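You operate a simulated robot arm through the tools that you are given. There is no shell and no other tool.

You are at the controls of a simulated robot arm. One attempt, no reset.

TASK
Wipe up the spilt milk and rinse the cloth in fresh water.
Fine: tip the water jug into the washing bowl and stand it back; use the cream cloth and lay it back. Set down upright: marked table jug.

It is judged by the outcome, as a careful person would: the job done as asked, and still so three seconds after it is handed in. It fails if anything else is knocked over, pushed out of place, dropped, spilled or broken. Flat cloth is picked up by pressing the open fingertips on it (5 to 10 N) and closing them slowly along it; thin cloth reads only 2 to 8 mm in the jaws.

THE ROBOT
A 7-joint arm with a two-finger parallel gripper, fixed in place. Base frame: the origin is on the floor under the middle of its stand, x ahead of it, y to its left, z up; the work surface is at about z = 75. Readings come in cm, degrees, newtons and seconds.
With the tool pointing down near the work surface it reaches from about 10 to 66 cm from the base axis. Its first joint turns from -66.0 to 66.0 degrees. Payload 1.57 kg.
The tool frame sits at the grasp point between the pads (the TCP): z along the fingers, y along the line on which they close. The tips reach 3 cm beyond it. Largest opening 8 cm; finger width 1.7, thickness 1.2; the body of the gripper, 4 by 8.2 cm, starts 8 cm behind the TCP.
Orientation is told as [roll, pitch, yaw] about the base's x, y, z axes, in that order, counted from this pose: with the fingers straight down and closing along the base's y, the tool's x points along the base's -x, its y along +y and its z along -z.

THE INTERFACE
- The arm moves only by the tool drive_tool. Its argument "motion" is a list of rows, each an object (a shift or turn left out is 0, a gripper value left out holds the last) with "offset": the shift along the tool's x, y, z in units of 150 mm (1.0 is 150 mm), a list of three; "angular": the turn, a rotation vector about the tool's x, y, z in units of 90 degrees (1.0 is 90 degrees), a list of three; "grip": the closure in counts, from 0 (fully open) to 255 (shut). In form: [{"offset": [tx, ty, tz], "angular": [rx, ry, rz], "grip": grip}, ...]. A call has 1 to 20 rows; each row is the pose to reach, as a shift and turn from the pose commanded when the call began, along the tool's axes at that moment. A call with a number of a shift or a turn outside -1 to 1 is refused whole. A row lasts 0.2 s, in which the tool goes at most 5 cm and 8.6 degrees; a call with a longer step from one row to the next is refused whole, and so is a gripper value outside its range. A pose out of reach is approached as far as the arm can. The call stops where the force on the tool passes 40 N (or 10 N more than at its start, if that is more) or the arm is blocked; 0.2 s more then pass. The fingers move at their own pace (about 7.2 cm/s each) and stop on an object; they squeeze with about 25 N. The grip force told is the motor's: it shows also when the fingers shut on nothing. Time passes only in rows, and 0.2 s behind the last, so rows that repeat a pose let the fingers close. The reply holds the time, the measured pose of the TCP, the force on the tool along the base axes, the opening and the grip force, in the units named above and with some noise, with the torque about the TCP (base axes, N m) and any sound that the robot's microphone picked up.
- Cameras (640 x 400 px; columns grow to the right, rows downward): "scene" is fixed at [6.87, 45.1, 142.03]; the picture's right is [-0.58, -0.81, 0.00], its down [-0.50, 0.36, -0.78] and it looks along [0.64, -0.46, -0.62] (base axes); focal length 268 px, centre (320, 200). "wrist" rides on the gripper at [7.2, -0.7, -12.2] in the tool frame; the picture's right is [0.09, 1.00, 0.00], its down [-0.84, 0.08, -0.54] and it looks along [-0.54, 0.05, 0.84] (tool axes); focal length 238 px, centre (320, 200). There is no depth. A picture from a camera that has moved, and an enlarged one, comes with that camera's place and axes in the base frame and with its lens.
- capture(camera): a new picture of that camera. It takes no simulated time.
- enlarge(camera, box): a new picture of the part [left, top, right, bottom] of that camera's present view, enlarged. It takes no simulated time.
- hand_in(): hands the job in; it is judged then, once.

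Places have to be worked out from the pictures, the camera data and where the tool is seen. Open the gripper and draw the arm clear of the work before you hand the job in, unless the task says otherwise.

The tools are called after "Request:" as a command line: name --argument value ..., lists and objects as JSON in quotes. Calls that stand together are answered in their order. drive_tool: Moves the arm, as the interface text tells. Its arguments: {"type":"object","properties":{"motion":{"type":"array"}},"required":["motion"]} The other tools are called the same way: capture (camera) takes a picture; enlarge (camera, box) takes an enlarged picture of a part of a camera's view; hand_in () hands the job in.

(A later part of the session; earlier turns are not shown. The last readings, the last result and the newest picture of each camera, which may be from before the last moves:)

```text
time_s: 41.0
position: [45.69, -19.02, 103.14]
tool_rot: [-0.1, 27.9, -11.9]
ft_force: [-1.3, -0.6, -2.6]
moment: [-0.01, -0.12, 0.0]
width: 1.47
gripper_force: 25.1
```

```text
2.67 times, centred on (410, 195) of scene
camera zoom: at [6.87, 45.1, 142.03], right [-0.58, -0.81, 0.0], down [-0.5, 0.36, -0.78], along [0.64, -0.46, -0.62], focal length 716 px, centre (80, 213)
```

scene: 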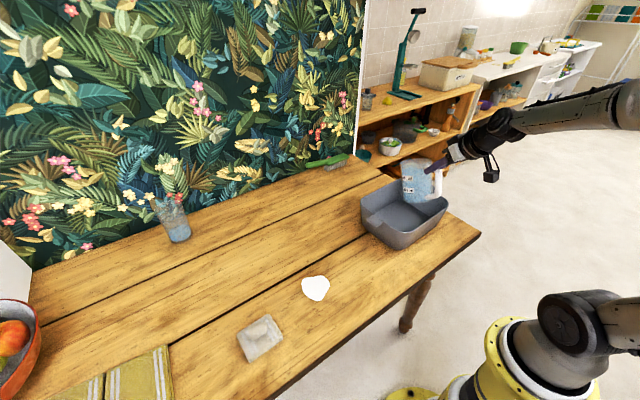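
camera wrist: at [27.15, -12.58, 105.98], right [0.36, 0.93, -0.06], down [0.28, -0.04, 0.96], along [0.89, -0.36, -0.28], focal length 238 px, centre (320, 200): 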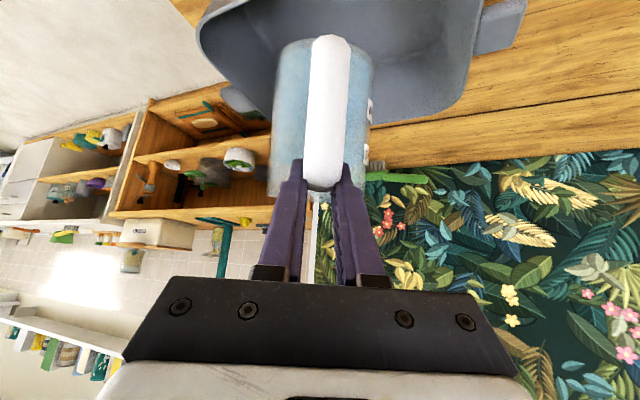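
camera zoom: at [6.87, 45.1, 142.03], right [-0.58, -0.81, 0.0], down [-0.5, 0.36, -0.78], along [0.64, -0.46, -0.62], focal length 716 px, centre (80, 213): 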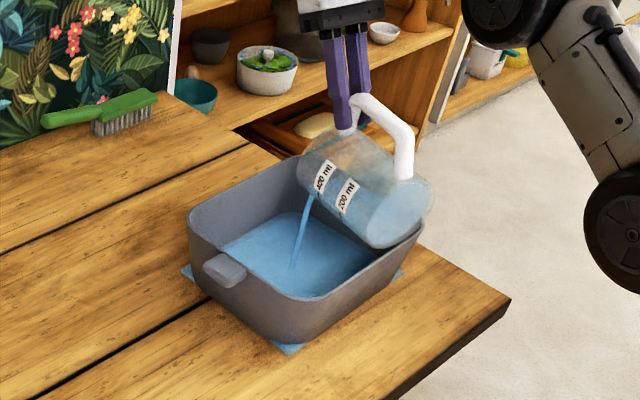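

Nearly empty, with a bit of water left in the heel. I'll tip further to about 108° to drain it.

Request:
drive_tool --motion '[{"offset": [-0.0147, 0, -0.0078], "angular": [0, 0.022, 0]}, {"offset": [-0.0294, 0, -0.0156], "angular": [0, 0.044, 0]}, {"offset": [-0.0441, 0, -0.0235], "angular": [0, 0.066, 0]}, {"offset": [-0.0588, 0, -0.0313], "angular": [0, 0.088, 0]}, {"offset": [-0.0735, 0, -0.0391], "angular": [0, 0.11, 0]}, {"offset": [-0.0882, 0, -0.0469], "angular": [0, 0.132, 0]}, {"offset": [-0.1029, 0, -0.0547], "angular": [0, 0.154, 0]}, {"offset": [-0.1176, 0, -0.0626], "angular": [0, 0.176, 0]}, {"offset": [-0.1323, 0, -0.0704], "angular": [0, 0.198, 0]}, {"offset": [-0.147, 0, -0.0782], "angular": [0, 0.2222, 0]}]'

Request:
enlarge --camera "scene" --box '[330, 120, 490, 270]'

```text
time_s: 43.2
position: [41.6, -18.02, 95.75]
tool_rot: [-0.1, 47.4, -12.1]
ft_force: [4.0, 0.5, 20.5]
moment: [-0.29, 0.48, 0.1]
width: 1.46
gripper_force: 24.7
out of reach, approached as far as the arm can: row 2, 3, 4, 5, 6, 7, 8, 9, 10
```

```text
2.67 times, centred on (410, 195) of scene
camera zoom: at [6.85, 45.12, 142.03], right [-0.58, -0.81, 0.0], down [-0.5, 0.36, -0.78], along [0.64, -0.46, -0.62], focal length 716 px, centre (80, 213)
```

zoom: 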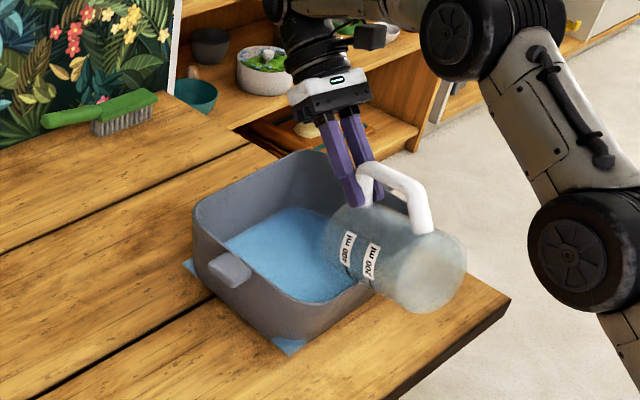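

The arm ran out of wrist travel: the tool sagged to z = 95.8 and the jug is now resting on the bowl rim with about 20 N. The jug looks empty, so I'll ease straight up at once to unload it.

Request:
drive_tool --motion '[{"offset": [0.0246, 0, -0.0225], "angular": [0, -0.01, 0]}, {"offset": [0.049, 0, -0.045], "angular": [0, -0.02, 0]}, {"offset": [0.098, 0, -0.09], "angular": [0, -0.03, 0]}]'

Request:
enlarge --camera "scene" --box '[330, 120, 490, 270]'

```text
time_s: 44.0
position: [41.43, -17.94, 97.06]
tool_rot: [0.0, 45.2, -11.9]
ft_force: [-0.3, -0.3, -1.0]
moment: [-0.04, -0.1, -0.01]
width: 1.43
gripper_force: 24.9
```

```text
2.67 times, centred on (410, 195) of scene
camera zoom: at [6.87, 45.1, 142.03], right [-0.58, -0.81, 0.0], down [-0.5, 0.36, -0.78], along [0.64, -0.46, -0.62], focal length 716 px, centre (80, 213)
```

zoom: 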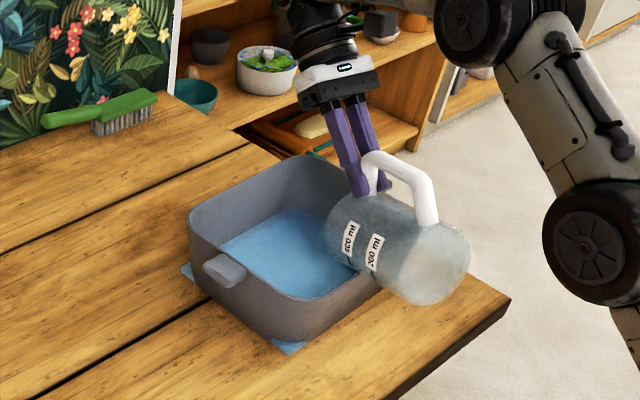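

Unloaded: the bowl has settled back exactly where it was, and the jug reads about 1 N, so it is empty. I'll lift further and forward while rotating back.

Request:
drive_tool --motion '[{"offset": [0.012, 0, -0.065], "angular": [0, -0.01, 0]}, {"offset": [0.022, 0, -0.13], "angular": [0, -0.03, 0]}, {"offset": [0.033, 0, -0.2], "angular": [0, -0.05, 0]}, {"offset": [0.044, 0, -0.28], "angular": [0, -0.08, 0]}, {"offset": [0.055, 0, -0.35], "angular": [0, -0.11, 0]}, {"offset": [0.065, 0, -0.42], "angular": [0, -0.15, 0]}, {"offset": [0.074, 0, -0.4916], "angular": [0, -0.19, 0]}]'

Request:
capture --camera "scene"

Request:
enlarge --camera "scene" --box '[340, 150, 500, 300]'

```text
time_s: 45.6
position: [45.84, -19.01, 102.99]
tool_rot: [0.1, 27.9, -12.0]
ft_force: [0.4, 0.9, -1.4]
moment: [-0.05, -0.09, -0.02]
width: 1.41
gripper_force: 25.1
```

```text
taken
```

scene: 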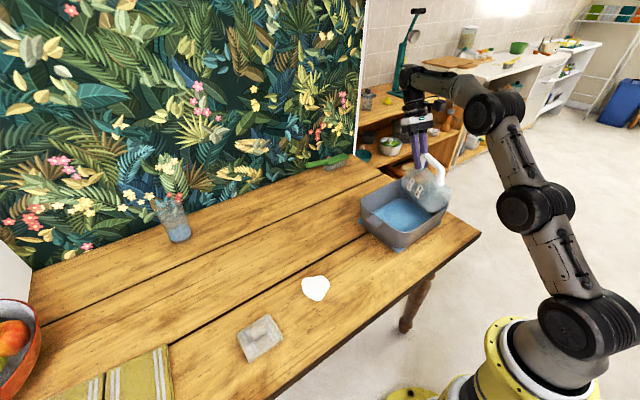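

```text
2.67 times, centred on (420, 225) of scene
camera zoom: at [6.87, 45.1, 142.03], right [-0.58, -0.81, 0.0], down [-0.5, 0.36, -0.78], along [0.64, -0.46, -0.62], focal length 716 px, centre (53, 133)
```

zoom: 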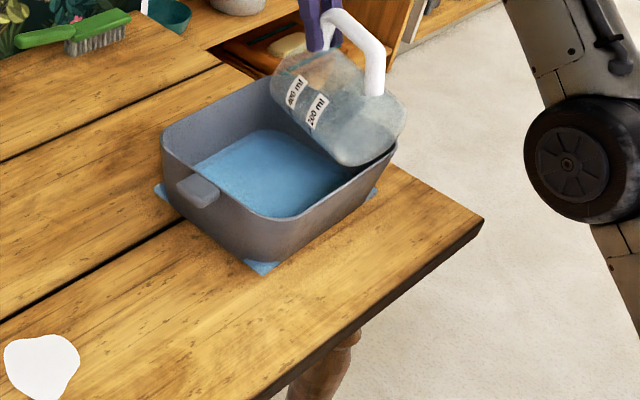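

No spill on the table, and the jug is clear and empty. I'll reverse the tipping path back to upright while staying over the bowl.

Request:
drive_tool --motion '[{"offset": [0.027, 0, 0.0144], "angular": [0, -0.049, 0]}, {"offset": [0.054, 0, 0.0288], "angular": [0, -0.098, 0]}, {"offset": [0.081, 0, 0.0431], "angular": [0, -0.147, 0]}, {"offset": [0.108, 0, 0.0575], "angular": [0, -0.196, 0]}, {"offset": [0.135, 0, 0.0719], "angular": [0, -0.245, 0]}, {"offset": [0.162, 0, 0.0863], "angular": [0, -0.293, 0]}, {"offset": [0.19, 0, 0.1007], "angular": [0, -0.342, 0]}, {"offset": [0.217, 0, 0.115], "angular": [0, -0.391, 0]}, {"offset": [0.244, 0, 0.1294], "angular": [0, -0.44, 0]}, {"offset": [0.2708, 0, 0.1438], "angular": [0, -0.489, 0]}]'

```text
time_s: 47.8
position: [41.16, -17.94, 102.99]
tool_rot: [0.1, -16.1, -12.0]
ft_force: [0.7, -1.0, 0.0]
moment: [0.0, 0.0, -0.01]
width: 1.41
gripper_force: 24.9
```

Continuing back through the wrist-straight region in small steps.

Request:
drive_tool --motion '[{"offset": [0.0064, 0, -0.0018], "angular": [0, -0.0262, 0]}, {"offset": [0.0128, 0, -0.0037], "angular": [0, -0.0524, 0]}, {"offset": [0.0192, 0, -0.0055], "angular": [0, -0.0786, 0]}, {"offset": [0.0256, 0, -0.0073], "angular": [0, -0.1048, 0]}, {"offset": [0.032, 0, -0.0092], "angular": [0, -0.131, 0]}, {"offset": [0.0384, 0, -0.011], "angular": [0, -0.1572, 0]}, {"offset": [0.0448, 0, -0.0128], "angular": [0, -0.1834, 0]}, {"offset": [0.0513, 0, -0.0147], "angular": [0, -0.2095, 0]}, {"offset": [0.0577, 0, -0.0165], "angular": [0, -0.2357, 0]}, {"offset": [0.0641, 0, -0.0184], "angular": [0, -0.2619, 0]}, {"offset": [0.0705, 0, -0.0202], "angular": [0, -0.2881, 0]}, {"offset": [0.0769, 0, -0.022], "angular": [0, -0.3143, 0]}, {"offset": [0.0833, 0, -0.0239], "angular": [0, -0.3405, 0]}, {"offset": [0.0897, 0, -0.0257], "angular": [0, -0.3667, 0]}]'

Request:
capture --camera "scene"

```text
time_s: 50.8
position: [39.94, -17.69, 102.99]
tool_rot: [-0.1, -49.0, -11.9]
ft_force: [0.2, 0.1, -0.5]
moment: [0.01, 0.05, -0.02]
width: 1.41
gripper_force: 25.1
```

```text
taken
```

scene: 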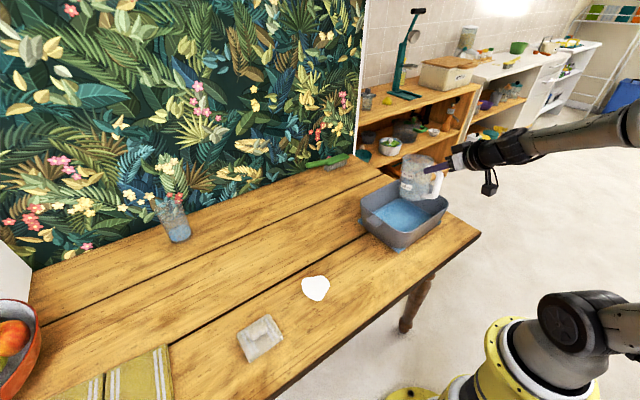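

Smooth. I'll finish levelling to 60° and check the jug's uprightness.

Request:
drive_tool --motion '[{"angular": [0, -0.025, 0]}, {"angular": [0, -0.05, 0]}, {"angular": [0, -0.075, 0]}, {"angular": [0, -0.1, 0]}, {"angular": [0, -0.122, 0]}]'

Request:
enlarge --camera "scene" --box '[350, 130, 478, 210]'

Request:
capture --camera "wrist"

```text
time_s: 52.0
position: [39.83, -17.67, 102.96]
tool_rot: [0.0, -60.0, -11.8]
ft_force: [-0.4, 0.3, -1.2]
moment: [-0.01, 0.07, 0.03]
width: 1.42
gripper_force: 24.6
```

```text
5.00 times, centred on (414, 170) of scene
camera zoom: at [6.87, 45.1, 142.03], right [-0.58, -0.81, 0.0], down [-0.5, 0.36, -0.78], along [0.64, -0.46, -0.62], focal length 1342 px, centre (-150, 350)
```

zoom: 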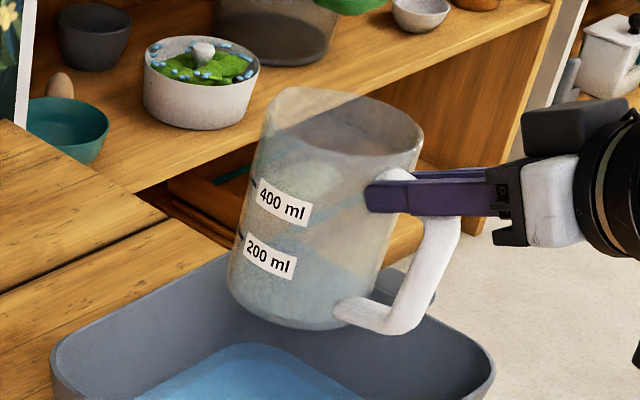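

```text
taken
camera wrist: at [25.86, -15.35, 102.93], right [0.16, 0.98, -0.08], down [-0.03, 0.09, 1.0], along [0.99, -0.16, 0.05], focal length 238 px, centre (320, 200)
```

wrist: 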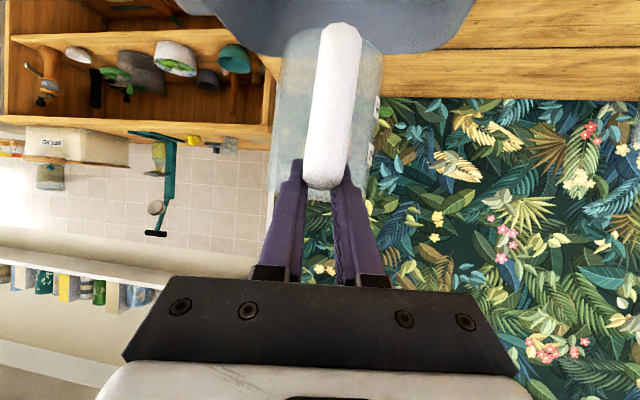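

The jug has shifted a little in the grip: the handle looks rolled about 7°. I'll carry it back to the same pose I photographed earlier (z = 90.5) to compare directly and correct. Leg 1.

Request:
drive_tool --motion '[{"offset": [-0.0048, 0.06, 0.0083], "angular": [-0.0087, 0, -0.005]}, {"offset": [-0.012, 0.15, 0.0208], "angular": [-0.0218, 0, -0.0126]}, {"offset": [-0.0199, 0.249, 0.0345], "angular": [-0.0361, 0, -0.0208]}, {"offset": [-0.0279, 0.349, 0.0484], "angular": [-0.0506, 0, -0.0292]}, {"offset": [-0.0359, 0.448, 0.0622], "angular": [-0.065, 0, -0.0375]}, {"offset": [-0.0438, 0.548, 0.076], "angular": [-0.0795, 0, -0.0459]}, {"offset": [-0.0518, 0.647, 0.0898], "angular": [-0.0939, 0, -0.0542]}, {"offset": [-0.0598, 0.747, 0.1036], "angular": [-0.1084, 0, -0.0625]}, {"offset": [-0.0669, 0.836, 0.116], "angular": [-0.1213, 0, -0.07]}, {"offset": [-0.0717, 0.896, 0.1243], "angular": [-0.13, 0, -0.075]}]'

```text
time_s: 54.2
position: [44.54, -4.89, 103.09]
tool_rot: [-0.1, -60.1, 1.6]
ft_force: [-0.2, 0.6, -1.9]
moment: [0.01, 0.07, 0.0]
width: 1.43
gripper_force: 24.9
```

Leg 2, back over the jug's own spot.

Request:
drive_tool --motion '[{"offset": [-0.0122, 0.055, 0.0211], "angular": [-0.0086, 0, -0.005]}, {"offset": [-0.0305, 0.138, 0.0527], "angular": [-0.0216, 0, -0.0125]}, {"offset": [-0.0505, 0.229, 0.0874], "angular": [-0.0358, 0, -0.0207]}, {"offset": [-0.0707, 0.321, 0.1225], "angular": [-0.0502, 0, -0.0289]}, {"offset": [-0.0909, 0.412, 0.1573], "angular": [-0.0645, 0, -0.0372]}, {"offset": [-0.111, 0.504, 0.1924], "angular": [-0.0788, 0, -0.0455]}, {"offset": [-0.1312, 0.595, 0.2271], "angular": [-0.0931, 0, -0.0537]}, {"offset": [-0.1514, 0.687, 0.2622], "angular": [-0.1075, 0, -0.062]}, {"offset": [-0.1695, 0.769, 0.2935], "angular": [-0.1203, 0, -0.0694]}, {"offset": [-0.1817, 0.824, 0.3145], "angular": [-0.129, 0, -0.0744]}]'

Request:
drive_tool --motion '[{"offset": [0.07, 0, 0.0404]}, {"offset": [0.18, 0, 0.1039]}, {"offset": [0.29, 0, 0.1674]}, {"offset": [0.4, 0, 0.2309]}, {"offset": [0.51, 0, 0.2944]}, {"offset": [0.61, 0, 0.3522]}, {"offset": [0.69, 0, 0.3984]}, {"offset": [0.7217, 0, 0.4167]}]'

Request:
enlarge --camera "scene" --box '[285, 165, 413, 245]'

Request:
capture --camera "wrist"

```text
time_s: 56.4
position: [49.85, 7.54, 102.99]
tool_rot: [0.0, -60.0, 15.1]
ft_force: [-0.3, 0.3, -2.1]
moment: [-0.01, 0.05, -0.04]
width: 1.42
gripper_force: 25.2
```

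```text
time_s: 58.2
position: [49.85, 7.48, 90.51]
tool_rot: [0.0, -60.0, 15.1]
ft_force: [0.2, 0.6, -1.6]
moment: [-0.01, 0.1, 0.02]
width: 1.43
gripper_force: 24.8
```

```text
5.00 times, centred on (349, 205) of scene
camera zoom: at [6.87, 45.1, 142.03], right [-0.58, -0.81, 0.0], down [-0.5, 0.36, -0.78], along [0.64, -0.46, -0.62], focal length 1342 px, centre (175, 175)
```

zoom: 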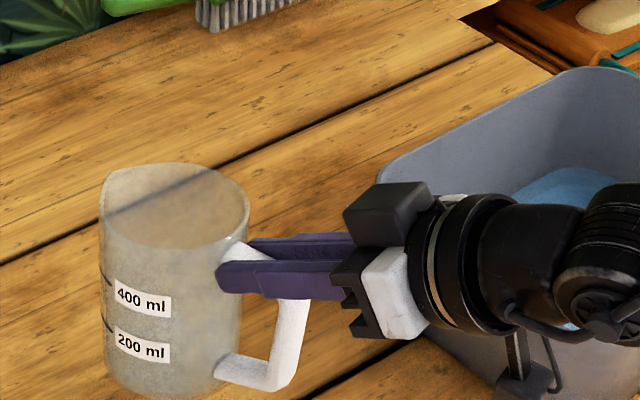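

```text
taken
camera wrist: at [36.3, 3.24, 90.5], right [-0.3, 0.95, -0.08], down [-0.07, 0.06, 1.0], along [0.95, 0.31, 0.05], focal length 238 px, centre (320, 200)
```

wrist: 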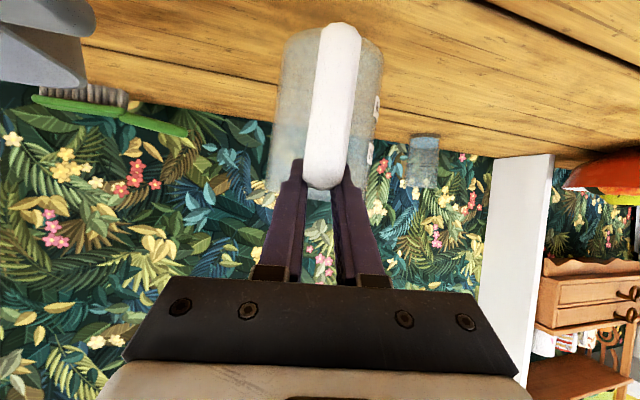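

Compared with the earlier picture, the jug has slid about 0.75 cm back along the fingers and rolled about 6–7°, with its base leaning to +y. I'll counter-roll the tool and shift forward.

Request:
drive_tool --motion '[{"offset": [-0.008, 0, 0.0144], "angular": [0.012, 0, -0.0208]}, {"offset": [-0.0167, 0, 0.0289], "angular": [0.024, 0, -0.0417]}, {"offset": [-0.025, 0, 0.0433], "angular": [0.0361, 0, -0.0625]}]'

Request:
enlarge --camera "scene" --box '[285, 165, 413, 245]'

Request:
capture --camera "wrist"

```text
time_s: 59.0
position: [50.34, 7.78, 90.57]
tool_rot: [-7.5, -59.5, 21.4]
ft_force: [-0.4, -0.4, -1.5]
moment: [-0.01, 0.08, 0.01]
width: 1.39
gripper_force: 24.5
```

```text
5.00 times, centred on (349, 205) of scene
camera zoom: at [6.87, 45.1, 142.03], right [-0.58, -0.81, 0.0], down [-0.5, 0.36, -0.78], along [0.64, -0.46, -0.62], focal length 1342 px, centre (175, 175)
```

zoom: 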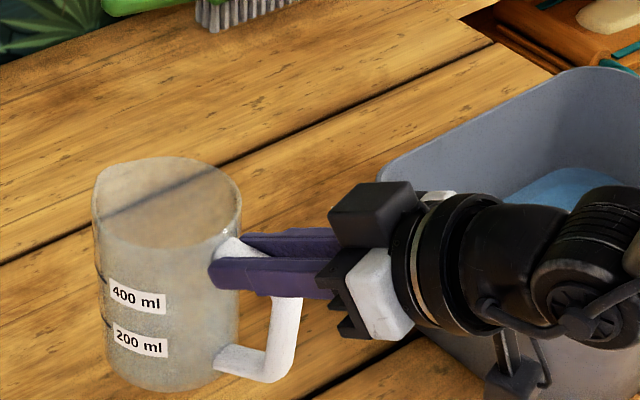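

```text
taken
camera wrist: at [36.8, 3.44, 90.63], right [-0.3, 0.94, -0.15], down [-0.08, 0.13, 0.99], along [0.95, 0.31, 0.04], focal length 238 px, centre (320, 200)
```

wrist: 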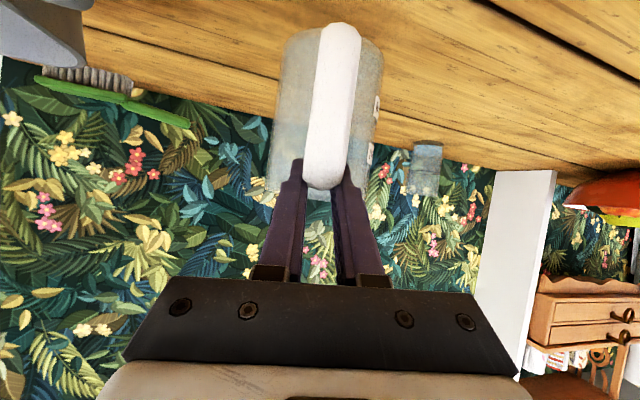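

It is upright again: the label vector matches the original picture. It sits about 0.35 cm short of its spot, so I'll move forward that much and lower to just above the table.

Request:
drive_tool --motion '[{"offset": [-0.0117, 0, 0.0202]}, {"offset": [0.0457, 0.0075, 0.0533]}, {"offset": [0.1031, 0.0151, 0.0865]}, {"offset": [0.1604, 0.0226, 0.1196]}, {"offset": [0.2063, 0.0287, 0.1461]}, {"offset": [0.2063, 0.0287, 0.1461]}]'

Request:
enlarge --camera "scene" --box '[285, 185, 413, 265]'

```text
time_s: 60.4
position: [51.91, 7.82, 88.55]
tool_rot: [-6.7, -59.1, 20.7]
ft_force: [-0.3, 0.3, -1.3]
moment: [-0.04, 0.08, -0.03]
width: 1.41
gripper_force: 25.1
out of reach, approached as far as the arm can: row 1, 2, 3, 4, 5, 6
```

```text
5.00 times, centred on (349, 225) of scene
camera zoom: at [6.87, 45.1, 142.03], right [-0.58, -0.81, 0.0], down [-0.5, 0.36, -0.78], along [0.64, -0.46, -0.62], focal length 1342 px, centre (175, 75)
```

zoom: 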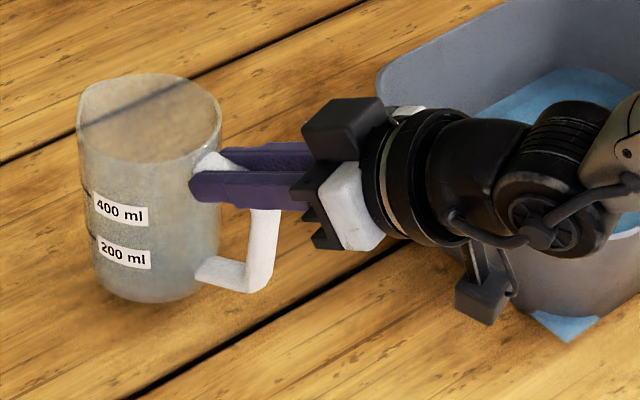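

With the counter-roll, the arm can't get lower here. I'll raise, return to the tool orientation that reached this height before, and let the round bar roll back in the grip as the base touches the table.

Request:
drive_tool --motion '[{"offset": [-0.0345, -0.0063, -0.0507], "angular": [0, 0, 0]}, {"offset": [-0.0689, -0.0126, -0.1013], "angular": [-0.012, 0, 0.0208]}, {"offset": [-0.1034, -0.0189, -0.152], "angular": [-0.024, 0, 0.0417]}, {"offset": [-0.1034, -0.0189, -0.152], "angular": [-0.0361, 0, 0.0625]}]'

```text
time_s: 61.4
position: [50.96, 7.34, 90.85]
tool_rot: [5.9, -59.1, 9.8]
ft_force: [-0.3, 0.5, -0.6]
moment: [-0.06, 0.05, -0.02]
width: 1.43
gripper_force: 25.3
```

The orientation overshot slightly, about +3° about the forward axis. I'll correct to the original [0, -60, 15] and centre over the spot.

Request:
drive_tool --motion '[{"offset": [0.001, 0.016, -0.002], "angular": [0.0082, 0, -0.0142]}, {"offset": [0.003, 0.0325, -0.004], "angular": [0.0164, 0, -0.0284]}, {"offset": [0.003, 0.0325, -0.004], "angular": [0.0164, 0, -0.0284]}]'

Request:
enlarge --camera "scene" --box '[285, 165, 413, 245]'

```text
time_s: 62.2
position: [50.75, 7.86, 90.92]
tool_rot: [0.1, -59.2, 14.9]
ft_force: [0.5, -0.7, -1.5]
moment: [-0.01, 0.04, 0.01]
width: 1.45
gripper_force: 24.4
```

```text
5.00 times, centred on (349, 205) of scene
camera zoom: at [6.87, 45.1, 142.03], right [-0.58, -0.81, 0.0], down [-0.5, 0.36, -0.78], along [0.64, -0.46, -0.62], focal length 1342 px, centre (175, 175)
```

zoom: 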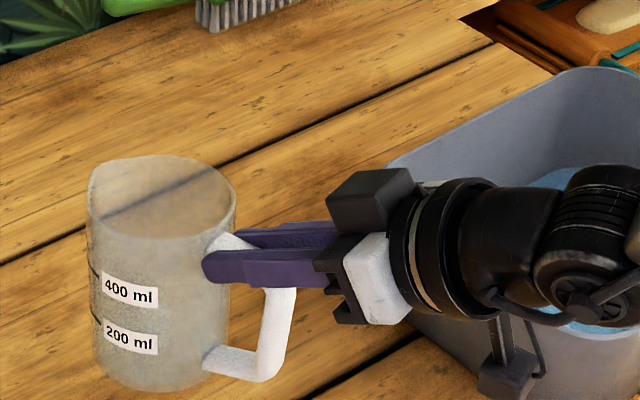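

The jug is nearly upright (about 3° of roll) and right over its spot. I'll lower slowly to just above contact.

Request:
drive_tool --motion '[{"offset": [0.04, 0, 0.0239]}, {"offset": [0.09, 0, 0.0537]}, {"offset": [0.14, 0, 0.0835]}, {"offset": [0.185, 0, 0.1103]}, {"offset": [0.215, 0, 0.1282]}, {"offset": [0.2348, 0, 0.14]}, {"offset": [0.2348, 0, 0.14]}]'

Request:
enlarge --camera "scene" --box '[285, 185, 413, 265]'

```text
time_s: 63.8
position: [50.87, 7.8, 86.77]
tool_rot: [0.0, -59.3, 14.9]
ft_force: [-0.9, 0.1, -1.2]
moment: [0.01, 0.04, 0.01]
width: 1.42
gripper_force: 25.7
```

```text
5.00 times, centred on (349, 225) of scene
camera zoom: at [6.87, 45.1, 142.03], right [-0.58, -0.81, 0.0], down [-0.5, 0.36, -0.78], along [0.64, -0.46, -0.62], focal length 1342 px, centre (175, 75)
```

zoom: 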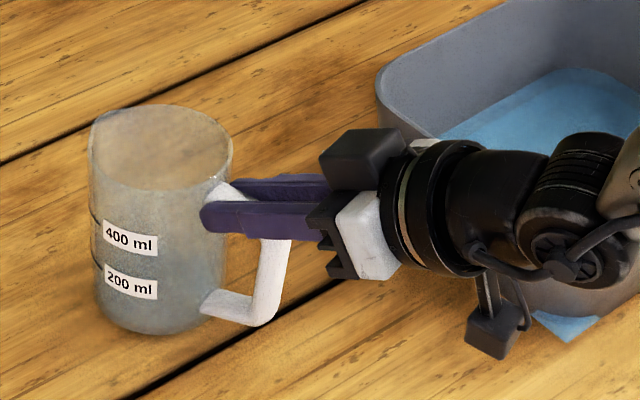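

It's within about 0.4 cm of the original spot. I'll shift that much back and lower in fine steps to feel for contact.

Request:
drive_tool --motion '[{"offset": [0.0137, 0, -0.0229]}, {"offset": [0.0137, 0, -0.0229]}, {"offset": [0.0194, 0, -0.0195]}, {"offset": [0.0252, 0, -0.0161]}, {"offset": [0.0309, 0, -0.0127]}, {"offset": [0.0366, 0, -0.0093]}, {"offset": [0.0366, 0, -0.0093]}]'

```text
time_s: 65.4
position: [50.51, 7.89, 86.6]
tool_rot: [0.0, -59.7, 15.0]
ft_force: [-1.9, 3.6, 10.4]
moment: [0.27, -0.76, 0.32]
width: 1.44
gripper_force: 24.9
```

Contact: 10 N up at z = 86.6. I'll check the picture before releasing.

Request:
enlarge --camera "scene" --box '[285, 185, 413, 265]'

Request:
capture --camera "wrist"

```text
5.00 times, centred on (349, 225) of scene
camera zoom: at [6.84, 45.11, 142.03], right [-0.58, -0.81, 0.0], down [-0.5, 0.36, -0.78], along [0.64, -0.46, -0.62], focal length 1342 px, centre (175, 75)
```

zoom: 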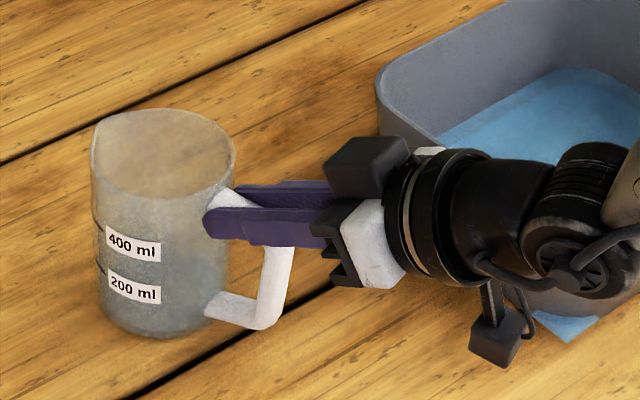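

```text
taken
camera wrist: at [36.94, 3.59, 86.62], right [-0.3, 0.95, -0.08], down [-0.06, 0.06, 1.0], along [0.95, 0.31, 0.04], focal length 238 px, centre (320, 200)
```

wrist: 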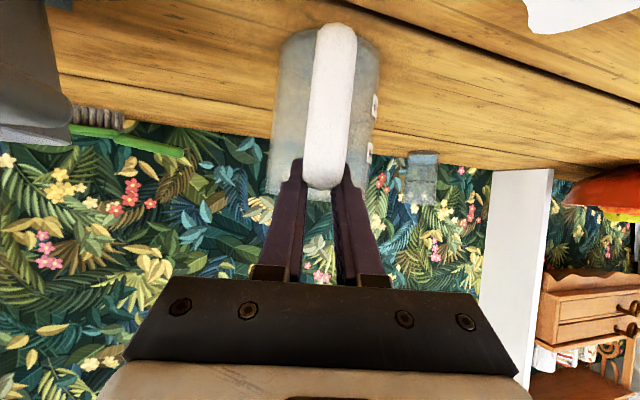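

The jug matches its original position and stance. I'll ease the preload a hair and open slowly.

Request:
drive_tool --motion '[{"offset": [-0.0086, 0, -0.0051], "grip": 255}, {"offset": [-0.0086, 0, -0.0051], "grip": 210}, {"offset": [-0.0086, 0, -0.0051], "grip": 200}, {"offset": [-0.0086, 0, -0.0051], "grip": 180}, {"offset": [-0.0086, 0, -0.0051], "grip": 150}, {"offset": [-0.0086, 0, -0.0051], "grip": 100}, {"offset": [-0.0086, 0, -0.0051], "grip": 50}, {"offset": [-0.0086, 0, -0.0051], "grip": 0}, {"offset": [-0.0086, 0, -0.0051], "grip": 0}]'

Request:
enlarge --camera "scene" --box '[285, 185, 413, 265]'

```text
time_s: 67.4
position: [50.35, 7.77, 86.48]
tool_rot: [0.2, -59.3, 14.8]
ft_force: [0.6, 0.2, 0.9]
moment: [-0.02, 0.0, 0.0]
width: 8.02
gripper_force: 0.1
```

```text
5.00 times, centred on (349, 225) of scene
camera zoom: at [6.87, 45.1, 142.03], right [-0.58, -0.81, 0.0], down [-0.5, 0.36, -0.78], along [0.64, -0.46, -0.62], focal length 1342 px, centre (175, 75)
```

zoom: 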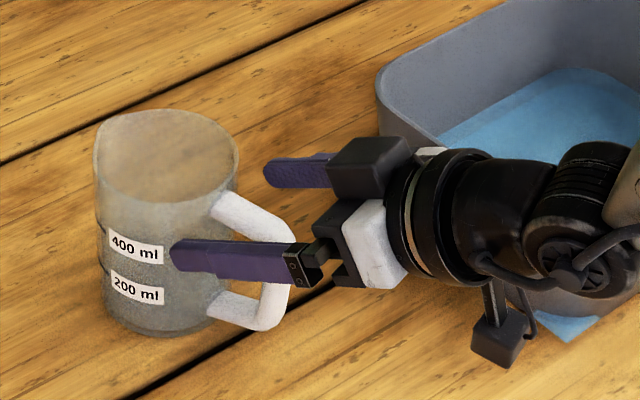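

The jug is standing upright exactly where it began. I'll withdraw straight up and clear.

Request:
drive_tool --motion '[{"offset": [-0.06, 0, -0.0358]}, {"offset": [-0.16, 0, -0.0954]}, {"offset": [-0.29, 0, -0.1729]}, {"offset": [-0.42, 0, -0.2503]}, {"offset": [-0.55, 0, -0.3278]}, {"offset": [-0.68, 0, -0.4053]}, {"offset": [-0.773, 0, -0.461]}]'

Request:
capture --camera "scene"

```text
time_s: 69.0
position: [50.35, 7.88, 100.26]
tool_rot: [0.2, -59.2, 14.9]
ft_force: [0.1, 0.0, 0.3]
moment: [-0.03, -0.03, 0.01]
width: 8.01
gripper_force: 0.2
```

```text
taken
```

scene: 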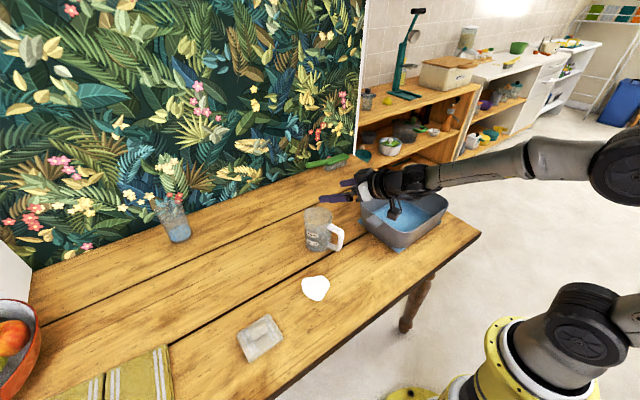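

All in order. I'll rise and return the tool to pointing straight down, slowly through the wrist-straight zone.

Request:
drive_tool --motion '[{"offset": [-0.1, 0, -0.06]}, {"offset": [-0.25, 0, -0.149]}, {"offset": [-0.4, 0, -0.238]}, {"offset": [-0.55, 0, -0.328], "angular": [0, 0.02, 0]}, {"offset": [-0.687, 0, -0.41], "angular": [0, 0.06, 0]}, {"offset": [-0.687, 0, -0.41], "angular": [0, 0.1, 0]}, {"offset": [-0.687, 0, -0.41], "angular": [0, 0.14, 0]}, {"offset": [-0.687, 0, -0.41], "angular": [0, 0.18, 0]}, {"offset": [-0.687, 0, -0.41], "angular": [0, 0.22, 0]}, {"offset": [-0.687, 0, -0.41], "angular": [0, 0.26, 0]}, {"offset": [-0.687, 0, -0.41], "angular": [0, 0.3, 0]}, {"offset": [-0.687, 0, -0.41], "angular": [0, 0.34, 0]}, {"offset": [-0.687, 0, -0.41], "angular": [0, 0.38, 0]}, {"offset": [-0.687, 0, -0.41], "angular": [0, 0.42, 0]}, {"offset": [-0.687, 0, -0.41], "angular": [0, 0.47, 0]}, {"offset": [-0.687, 0, -0.41], "angular": [0, 0.52, 0]}, {"offset": [-0.687, 0, -0.41], "angular": [0, 0.57, 0]}, {"offset": [-0.687, 0, -0.41], "angular": [0, 0.62, 0]}, {"offset": [-0.687, 0, -0.41], "angular": [0, 0.657, 0]}]'

```text
time_s: 73.0
position: [50.3, 7.77, 112.09]
tool_rot: [0.0, 0.0, 14.9]
ft_force: [0.2, 0.3, -0.4]
moment: [-0.01, 0.01, 0.0]
width: 7.96
gripper_force: 0.1
```

Now I'll travel to the cloth while yawing so that the fingers close across its raised ridge (along base x).

Request:
drive_tool --motion '[{"offset": [0.005, 0.124, 0.022], "angular": [0, 0, -0.0463]}, {"offset": [0.009, 0.249, 0.044], "angular": [0, 0, -0.0926]}, {"offset": [0.014, 0.373, 0.067], "angular": [0, 0, -0.1389]}, {"offset": [0.019, 0.497, 0.089], "angular": [0, 0, -0.1852]}, {"offset": [0.023, 0.622, 0.111], "angular": [0, 0, -0.2315]}, {"offset": [0.028, 0.746, 0.133], "angular": [0, 0, -0.2778]}]'

```text
time_s: 74.4
position: [46.91, 18.42, 110.04]
tool_rot: [-0.1, -0.1, 39.9]
ft_force: [0.6, 0.2, -0.5]
moment: [0.02, 0.0, 0.01]
width: 8.02
gripper_force: 0.1
```

Continuing towards the cloth.

Request:
drive_tool --motion '[{"offset": [-0.0425, 0.118, 0.033], "angular": [0, 0, -0.0463]}, {"offset": [-0.085, 0.236, 0.067], "angular": [0, 0, -0.0926]}, {"offset": [-0.1275, 0.355, 0.1], "angular": [0, 0, -0.1389]}, {"offset": [-0.17, 0.473, 0.133], "angular": [0, 0, -0.1852]}, {"offset": [-0.2125, 0.591, 0.167], "angular": [0, 0, -0.2315]}, {"offset": [-0.255, 0.709, 0.2], "angular": [0, 0, -0.2778]}]'

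Request:
capture --camera "wrist"

```text
time_s: 75.8
position: [43.09, 29.06, 107.23]
tool_rot: [-0.1, 0.0, 64.9]
ft_force: [0.3, -0.7, -0.3]
moment: [0.0, 0.03, -0.03]
width: 8.0
gripper_force: 0.1
```

```text
taken
camera wrist: at [40.65, 22.29, 119.42], right [-0.94, 0.34, 0.0], down [0.28, 0.79, 0.54], along [0.18, 0.51, -0.84], focal length 238 px, centre (320, 200)
```

wrist: 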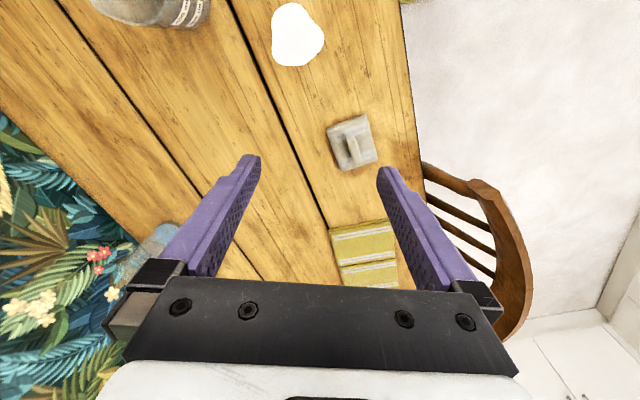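

The cloth is in view. I'll come lower with the yaw at 90° for a close look.

Request:
drive_tool --motion '[{"offset": [-0.017, 0.042, 0.11], "angular": [0, 0, -0.0463]}, {"offset": [-0.034, 0.085, 0.22], "angular": [0, 0, -0.0926]}, {"offset": [-0.051, 0.127, 0.33], "angular": [0, 0, -0.1389]}, {"offset": [-0.068, 0.169, 0.44], "angular": [0, 0, -0.1852]}, {"offset": [-0.085, 0.212, 0.55], "angular": [0, 0, -0.2315]}, {"offset": [-0.102, 0.254, 0.667], "angular": [0, 0, -0.2778]}]'

Request:
capture --camera "wrist"

Request:
enlarge --camera "wrist" --box '[260, 90, 400, 190]'

Request:
enlarge --camera "scene" --box '[220, 305, 300, 370]'

```text
time_s: 77.2
position: [40.25, 32.22, 96.96]
tool_rot: [-0.1, -0.1, 90.3]
ft_force: [-0.5, -0.6, -0.6]
moment: [-0.02, 0.01, -0.01]
width: 8.01
gripper_force: 0.0
```

```text
taken
camera wrist: at [41.04, 25.04, 109.26], right [-1.0, -0.09, 0.0], down [-0.08, 0.84, 0.54], along [-0.05, 0.54, -0.84], focal length 238 px, centre (320, 200)
```

wrist: 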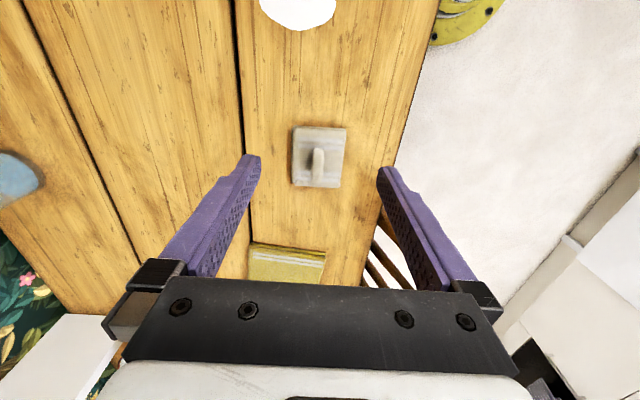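

```text
4.00 times, centred on (330, 140) of wrist
camera zoom: at [41.04, 25.04, 109.26], right [-1.0, -0.09, 0.0], down [-0.08, 0.84, 0.54], along [-0.05, 0.54, -0.84], focal length 953 px, centre (280, 440)
```

zoom: 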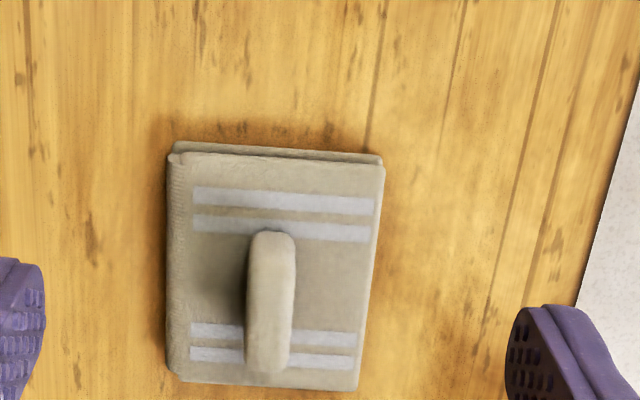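

```text
6.15 times, centred on (260, 338) of scene
camera zoom: at [6.87, 45.1, 142.03], right [-0.58, -0.81, 0.0], down [-0.5, 0.36, -0.78], along [0.64, -0.46, -0.62], focal length 1652 px, centre (689, -646)
```

zoom: 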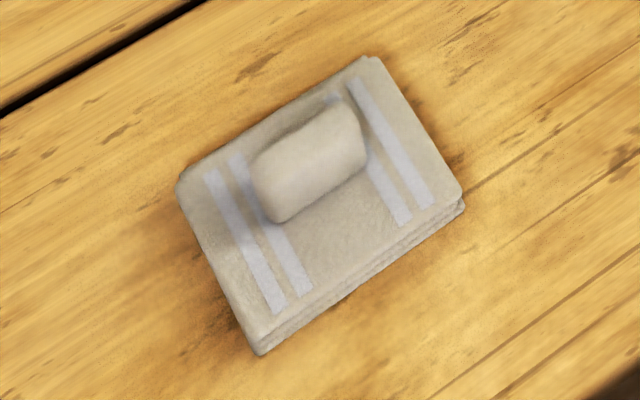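

The pad spans x 36.6–44.1 and y 34.4–43.8, with a tab ridge along y at (40.1, 38.9) that is about 1.5 cm thick and tops out near z = 79. I'll half-close the fingers to about 4 cm and descend above it.

Request:
drive_tool --motion '[{"offset": [-0.112, 0.0017, 0.1], "grip": 128}, {"offset": [-0.224, 0.0034, 0.25], "grip": 128}, {"offset": [-0.335, 0.005, 0.4], "grip": 128}, {"offset": [-0.447, 0.0067, 0.55], "grip": 128}, {"offset": [-0.447, 0.0067, 0.7], "grip": 128}, {"offset": [-0.447, 0.0067, 0.8], "grip": 128}, {"offset": [-0.447, 0.0067, 0.8], "grip": 128}]'

Request:
capture --camera "wrist"

Request:
enlarge --camera "scene" --box '[210, 270, 320, 370]'

```text
time_s: 78.8
position: [40.19, 38.87, 85.15]
tool_rot: [-0.1, -0.1, 90.0]
ft_force: [-0.9, -0.1, 0.2]
moment: [0.0, 0.0, 0.0]
width: 3.97
gripper_force: 0.1
```

```text
taken
camera wrist: at [40.78, 31.68, 97.38], right [-1.0, -0.09, 0.0], down [-0.08, 0.84, 0.54], along [-0.05, 0.54, -0.84], focal length 238 px, centre (320, 200)
```

wrist: 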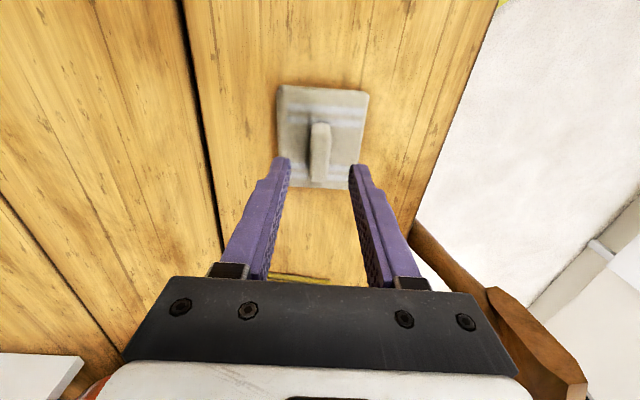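

```text
4.00 times, centred on (265, 320) of scene
camera zoom: at [6.87, 45.1, 142.03], right [-0.58, -0.81, 0.0], down [-0.5, 0.36, -0.78], along [0.64, -0.46, -0.62], focal length 1074 px, centre (540, -280)
```

zoom: 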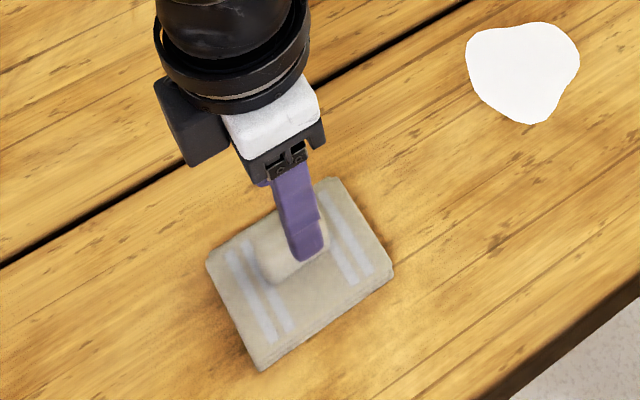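

Well centred on the ridge. Descending to just above the pad.

Request:
drive_tool --motion '[{"offset": [0, 0, 0.1]}, {"offset": [0, 0, 0.2]}, {"offset": [0, 0, 0.27]}, {"offset": [0, 0, 0.31]}, {"offset": [0, 0, 0.34]}, {"offset": [0, 0, 0.34]}]'

Request:
capture --camera "wrist"

Request:
enlarge --camera "scene" --box '[210, 290, 310, 370]'

```text
time_s: 80.2
position: [40.25, 38.93, 80.21]
tool_rot: [-0.1, -0.1, 90.0]
ft_force: [0.4, 0.2, 0.2]
moment: [-0.03, 0.02, 0.01]
width: 3.97
gripper_force: 0.2
```

```text
taken
camera wrist: at [40.9, 31.68, 92.35], right [-1.0, -0.09, 0.0], down [-0.08, 0.84, 0.54], along [-0.05, 0.54, -0.84], focal length 238 px, centre (320, 200)
```

wrist: 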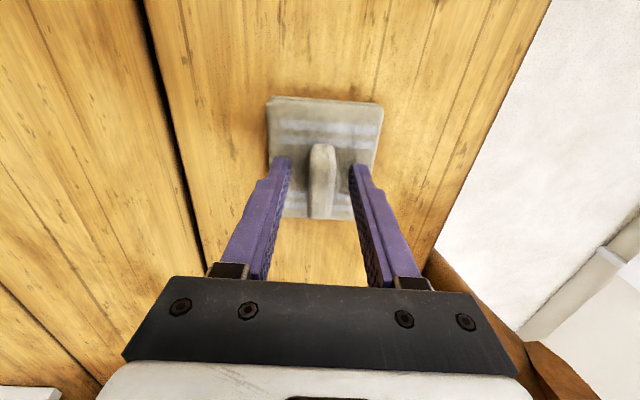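

```text
5.00 times, centred on (260, 330) of scene
camera zoom: at [6.87, 45.1, 142.03], right [-0.58, -0.81, 0.0], down [-0.5, 0.36, -0.78], along [0.64, -0.46, -0.62], focal length 1342 px, centre (620, -450)
```

zoom: 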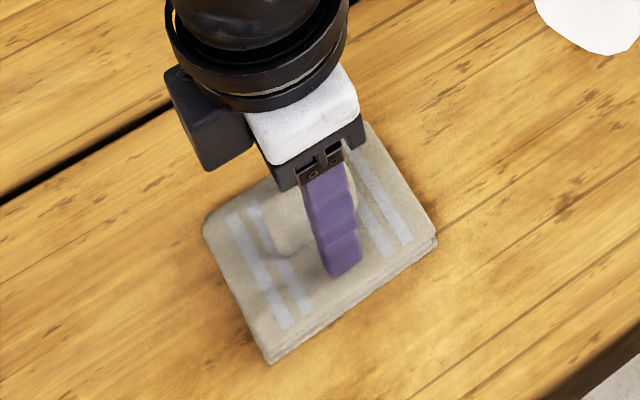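

The ridge is centred. Now small downward steps to feel the pad with the fingertips.

Request:
drive_tool --motion '[{"offset": [0, 0, 0.01]}, {"offset": [0, 0, 0.02]}, {"offset": [0, 0, 0.03]}, {"offset": [0, 0, 0.04]}, {"offset": [0, 0, 0.05]}, {"offset": [0, 0, 0.05]}]'

```text
time_s: 81.4
position: [40.39, 38.97, 79.83]
tool_rot: [-0.3, -0.3, 90.0]
ft_force: [-0.7, -1.6, 4.5]
moment: [-0.07, 0.13, -0.01]
width: 4.02
gripper_force: 0.1
stopped in row 6: the force on the tool passed its limit at 42 N (the readings are from after the stop); the commanded pose is now the measured one
```

The fingertips touched the pad at TCP z of about 79.8. I'll ease up slightly and close slowly on the ridge.

Request:
drive_tool --motion '[{"offset": [0, 0, -0.008], "grip": 128}, {"offset": [0, 0, -0.008], "grip": 150}, {"offset": [0, 0, -0.008], "grip": 165}, {"offset": [0, 0, -0.008], "grip": 180}, {"offset": [0, 0, -0.008], "grip": 195}, {"offset": [0, 0, -0.008], "grip": 210}, {"offset": [0, 0, -0.008], "grip": 225}, {"offset": [0, 0, -0.008], "grip": 240}, {"offset": [0, 0, -0.008], "grip": 255}, {"offset": [0, 0, -0.008], "grip": 255}]'

Request:
capture --camera "wrist"

Request:
enlarge --camera "scene" --box '[210, 290, 310, 370]'

```text
time_s: 83.6
position: [40.42, 38.86, 79.82]
tool_rot: [-0.3, -0.2, 90.0]
ft_force: [0.2, -0.8, 1.8]
moment: [0.0, 0.09, 0.11]
width: 1.5
gripper_force: 25.2
```

```text
taken
camera wrist: at [40.95, 31.73, 92.1], right [-1.0, -0.09, -0.01], down [-0.08, 0.83, 0.55], along [-0.05, 0.54, -0.84], focal length 238 px, centre (320, 200)
```

wrist: 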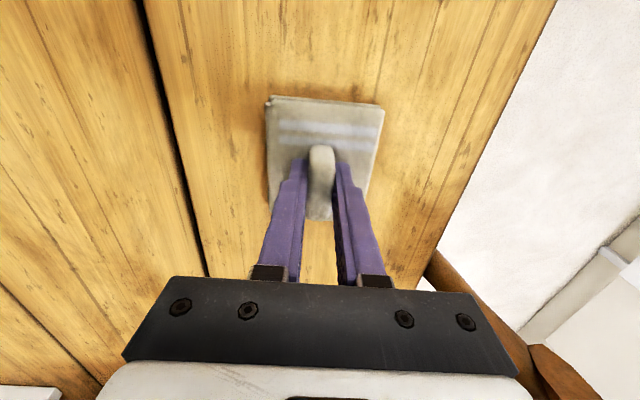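

```text
5.00 times, centred on (260, 330) of scene
camera zoom: at [6.87, 45.1, 142.03], right [-0.58, -0.81, 0.0], down [-0.5, 0.36, -0.78], along [0.64, -0.46, -0.62], focal length 1342 px, centre (620, -450)
```

zoom: 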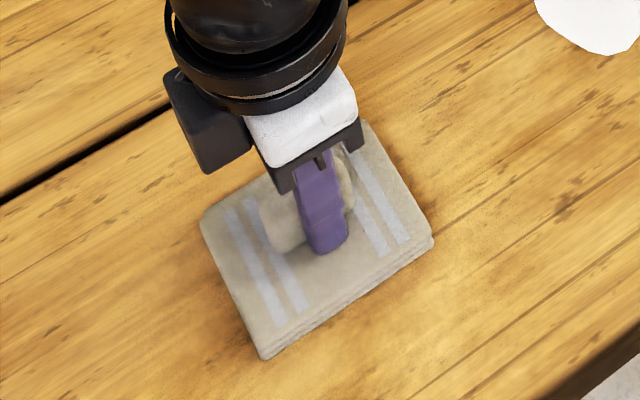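

I have the cloth by its ridge: 1.5 cm width, 25 N. I'll lift it gently.

Request:
drive_tool --motion '[{"offset": [0, 0, -0.03]}, {"offset": [0, 0, -0.07]}, {"offset": [0, 0, -0.13]}, {"offset": [0, 0, -0.2]}, {"offset": [0, 0, -0.27]}, {"offset": [0, 0, -0.333]}]'

Request:
capture --camera "wrist"

Request:
enlarge --camera "scene" --box '[200, 260, 330, 370]'

```text
time_s: 85.0
position: [40.34, 38.98, 84.79]
tool_rot: [-0.3, -0.2, 90.0]
ft_force: [-0.4, 0.3, -0.2]
moment: [-0.02, -0.04, 0.01]
width: 1.51
gripper_force: 24.6
```

```text
taken
camera wrist: at [40.99, 31.73, 97.03], right [-1.0, -0.09, -0.01], down [-0.08, 0.83, 0.55], along [-0.05, 0.54, -0.84], focal length 238 px, centre (320, 200)
```

wrist: 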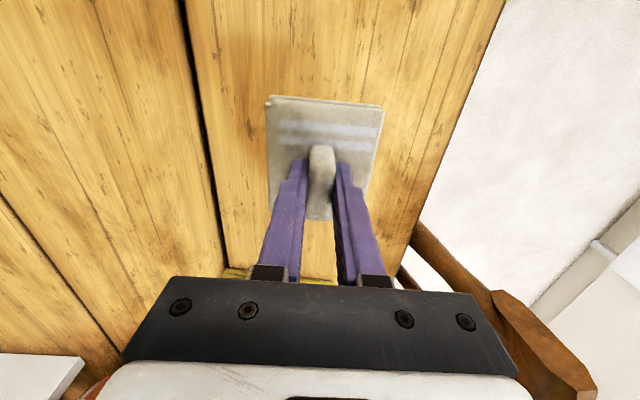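

```text
3.64 times, centred on (265, 315) of scene
camera zoom: at [6.87, 45.1, 142.03], right [-0.58, -0.81, 0.0], down [-0.5, 0.36, -0.78], along [0.64, -0.46, -0.62], focal length 976 px, centre (520, -218)
```

zoom: 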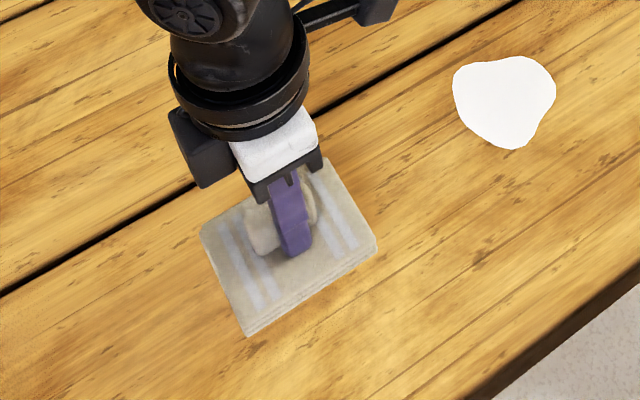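

The pad lifts level and intact. I'll carry it over to just beside the spill (44, 28).

Request:
drive_tool --motion '[{"offset": [0.12, -0.04, 0]}, {"offset": [0.28, -0.093, 0]}, {"offset": [0.44, -0.146, 0]}, {"offset": [0.6, -0.2, 0]}, {"offset": [0.733, -0.244, 0]}, {"offset": [0.733, -0.244, 0.1]}, {"offset": [0.733, -0.244, 0.2]}, {"offset": [0.733, -0.244, 0.27]}, {"offset": [0.733, -0.244, 0.3]}]'

Request:
enlarge --camera "scene" --box '[240, 220, 370, 330]'

```text
time_s: 87.0
position: [43.93, 27.99, 80.2]
tool_rot: [-0.3, -0.2, 90.0]
ft_force: [0.1, -1.0, -0.5]
moment: [0.01, -0.01, 0.0]
width: 1.47
gripper_force: 24.9
```

```text
3.64 times, centred on (305, 275) of scene
camera zoom: at [6.87, 45.1, 142.03], right [-0.58, -0.81, 0.0], down [-0.5, 0.36, -0.78], along [0.64, -0.46, -0.62], focal length 976 px, centre (374, -73)
```

zoom: 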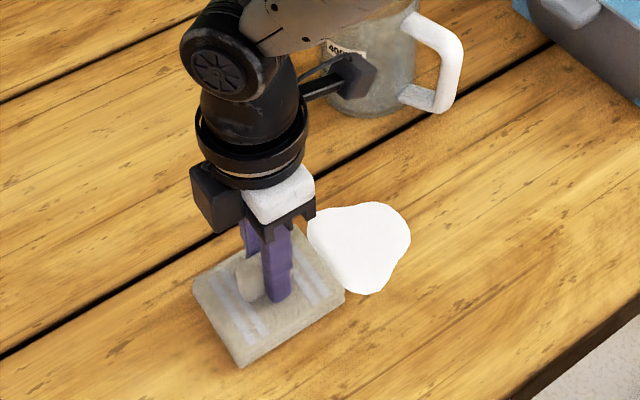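

The pad hovers about 4 mm above the table at the spill's edge. I'll lower in fine steps to get a light press.

Request:
drive_tool --motion '[{"offset": [0, 0, 0.01]}, {"offset": [0, 0, 0.02]}, {"offset": [0, 0, 0.025]}, {"offset": [0, 0, 0.025]}]'

```text
time_s: 88.0
position: [43.72, 27.99, 79.84]
tool_rot: [-0.2, -0.2, 89.9]
ft_force: [0.5, 0.5, -0.5]
moment: [0.04, 0.0, -0.03]
width: 1.5
gripper_force: 25.0
```

Request:
drive_tool --motion '[{"offset": [0, 0, 0.005]}, {"offset": [0, 0, 0.01]}, {"offset": [0, 0, 0.01]}]'

```text
time_s: 88.8
position: [43.93, 27.9, 79.85]
tool_rot: [-0.4, -0.3, 90.0]
ft_force: [-2.4, -2.5, 8.8]
moment: [-0.12, 0.33, 0.0]
width: 1.49
gripper_force: 24.9
```

Pressing at about 9 N. Now a stroke across the milk towards -y.

Request:
drive_tool --motion '[{"offset": [0.04, 0, 0]}, {"offset": [0.1, 0, 0]}, {"offset": [0.17, 0, 0]}, {"offset": [0.24, 0, 0]}, {"offset": [0.31, 0, 0]}, {"offset": [0.38, 0, 0]}, {"offset": [0.45, 0, 0]}, {"offset": [0.52, 0, 0]}, {"offset": [0.59, 0, 0]}, {"offset": [0.66, 0, 0]}, {"offset": [0.73, 0, 0]}, {"offset": [0.8, 0, 0]}]'

Request:
enlarge --camera "scene" --box '[240, 220, 370, 330]'

```text
time_s: 91.4
position: [44.12, 15.92, 79.88]
tool_rot: [-0.5, -0.3, 90.0]
ft_force: [-0.5, 10.9, 22.5]
moment: [0.25, 0.37, -0.16]
width: 1.5
gripper_force: 25.1
```

```text
3.64 times, centred on (305, 275) of scene
camera zoom: at [6.83, 45.12, 142.03], right [-0.58, -0.81, 0.0], down [-0.5, 0.36, -0.78], along [0.64, -0.46, -0.62], focal length 976 px, centre (374, -73)
```

zoom: 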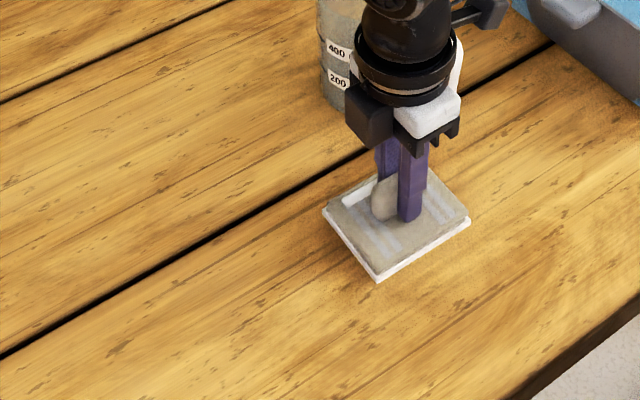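

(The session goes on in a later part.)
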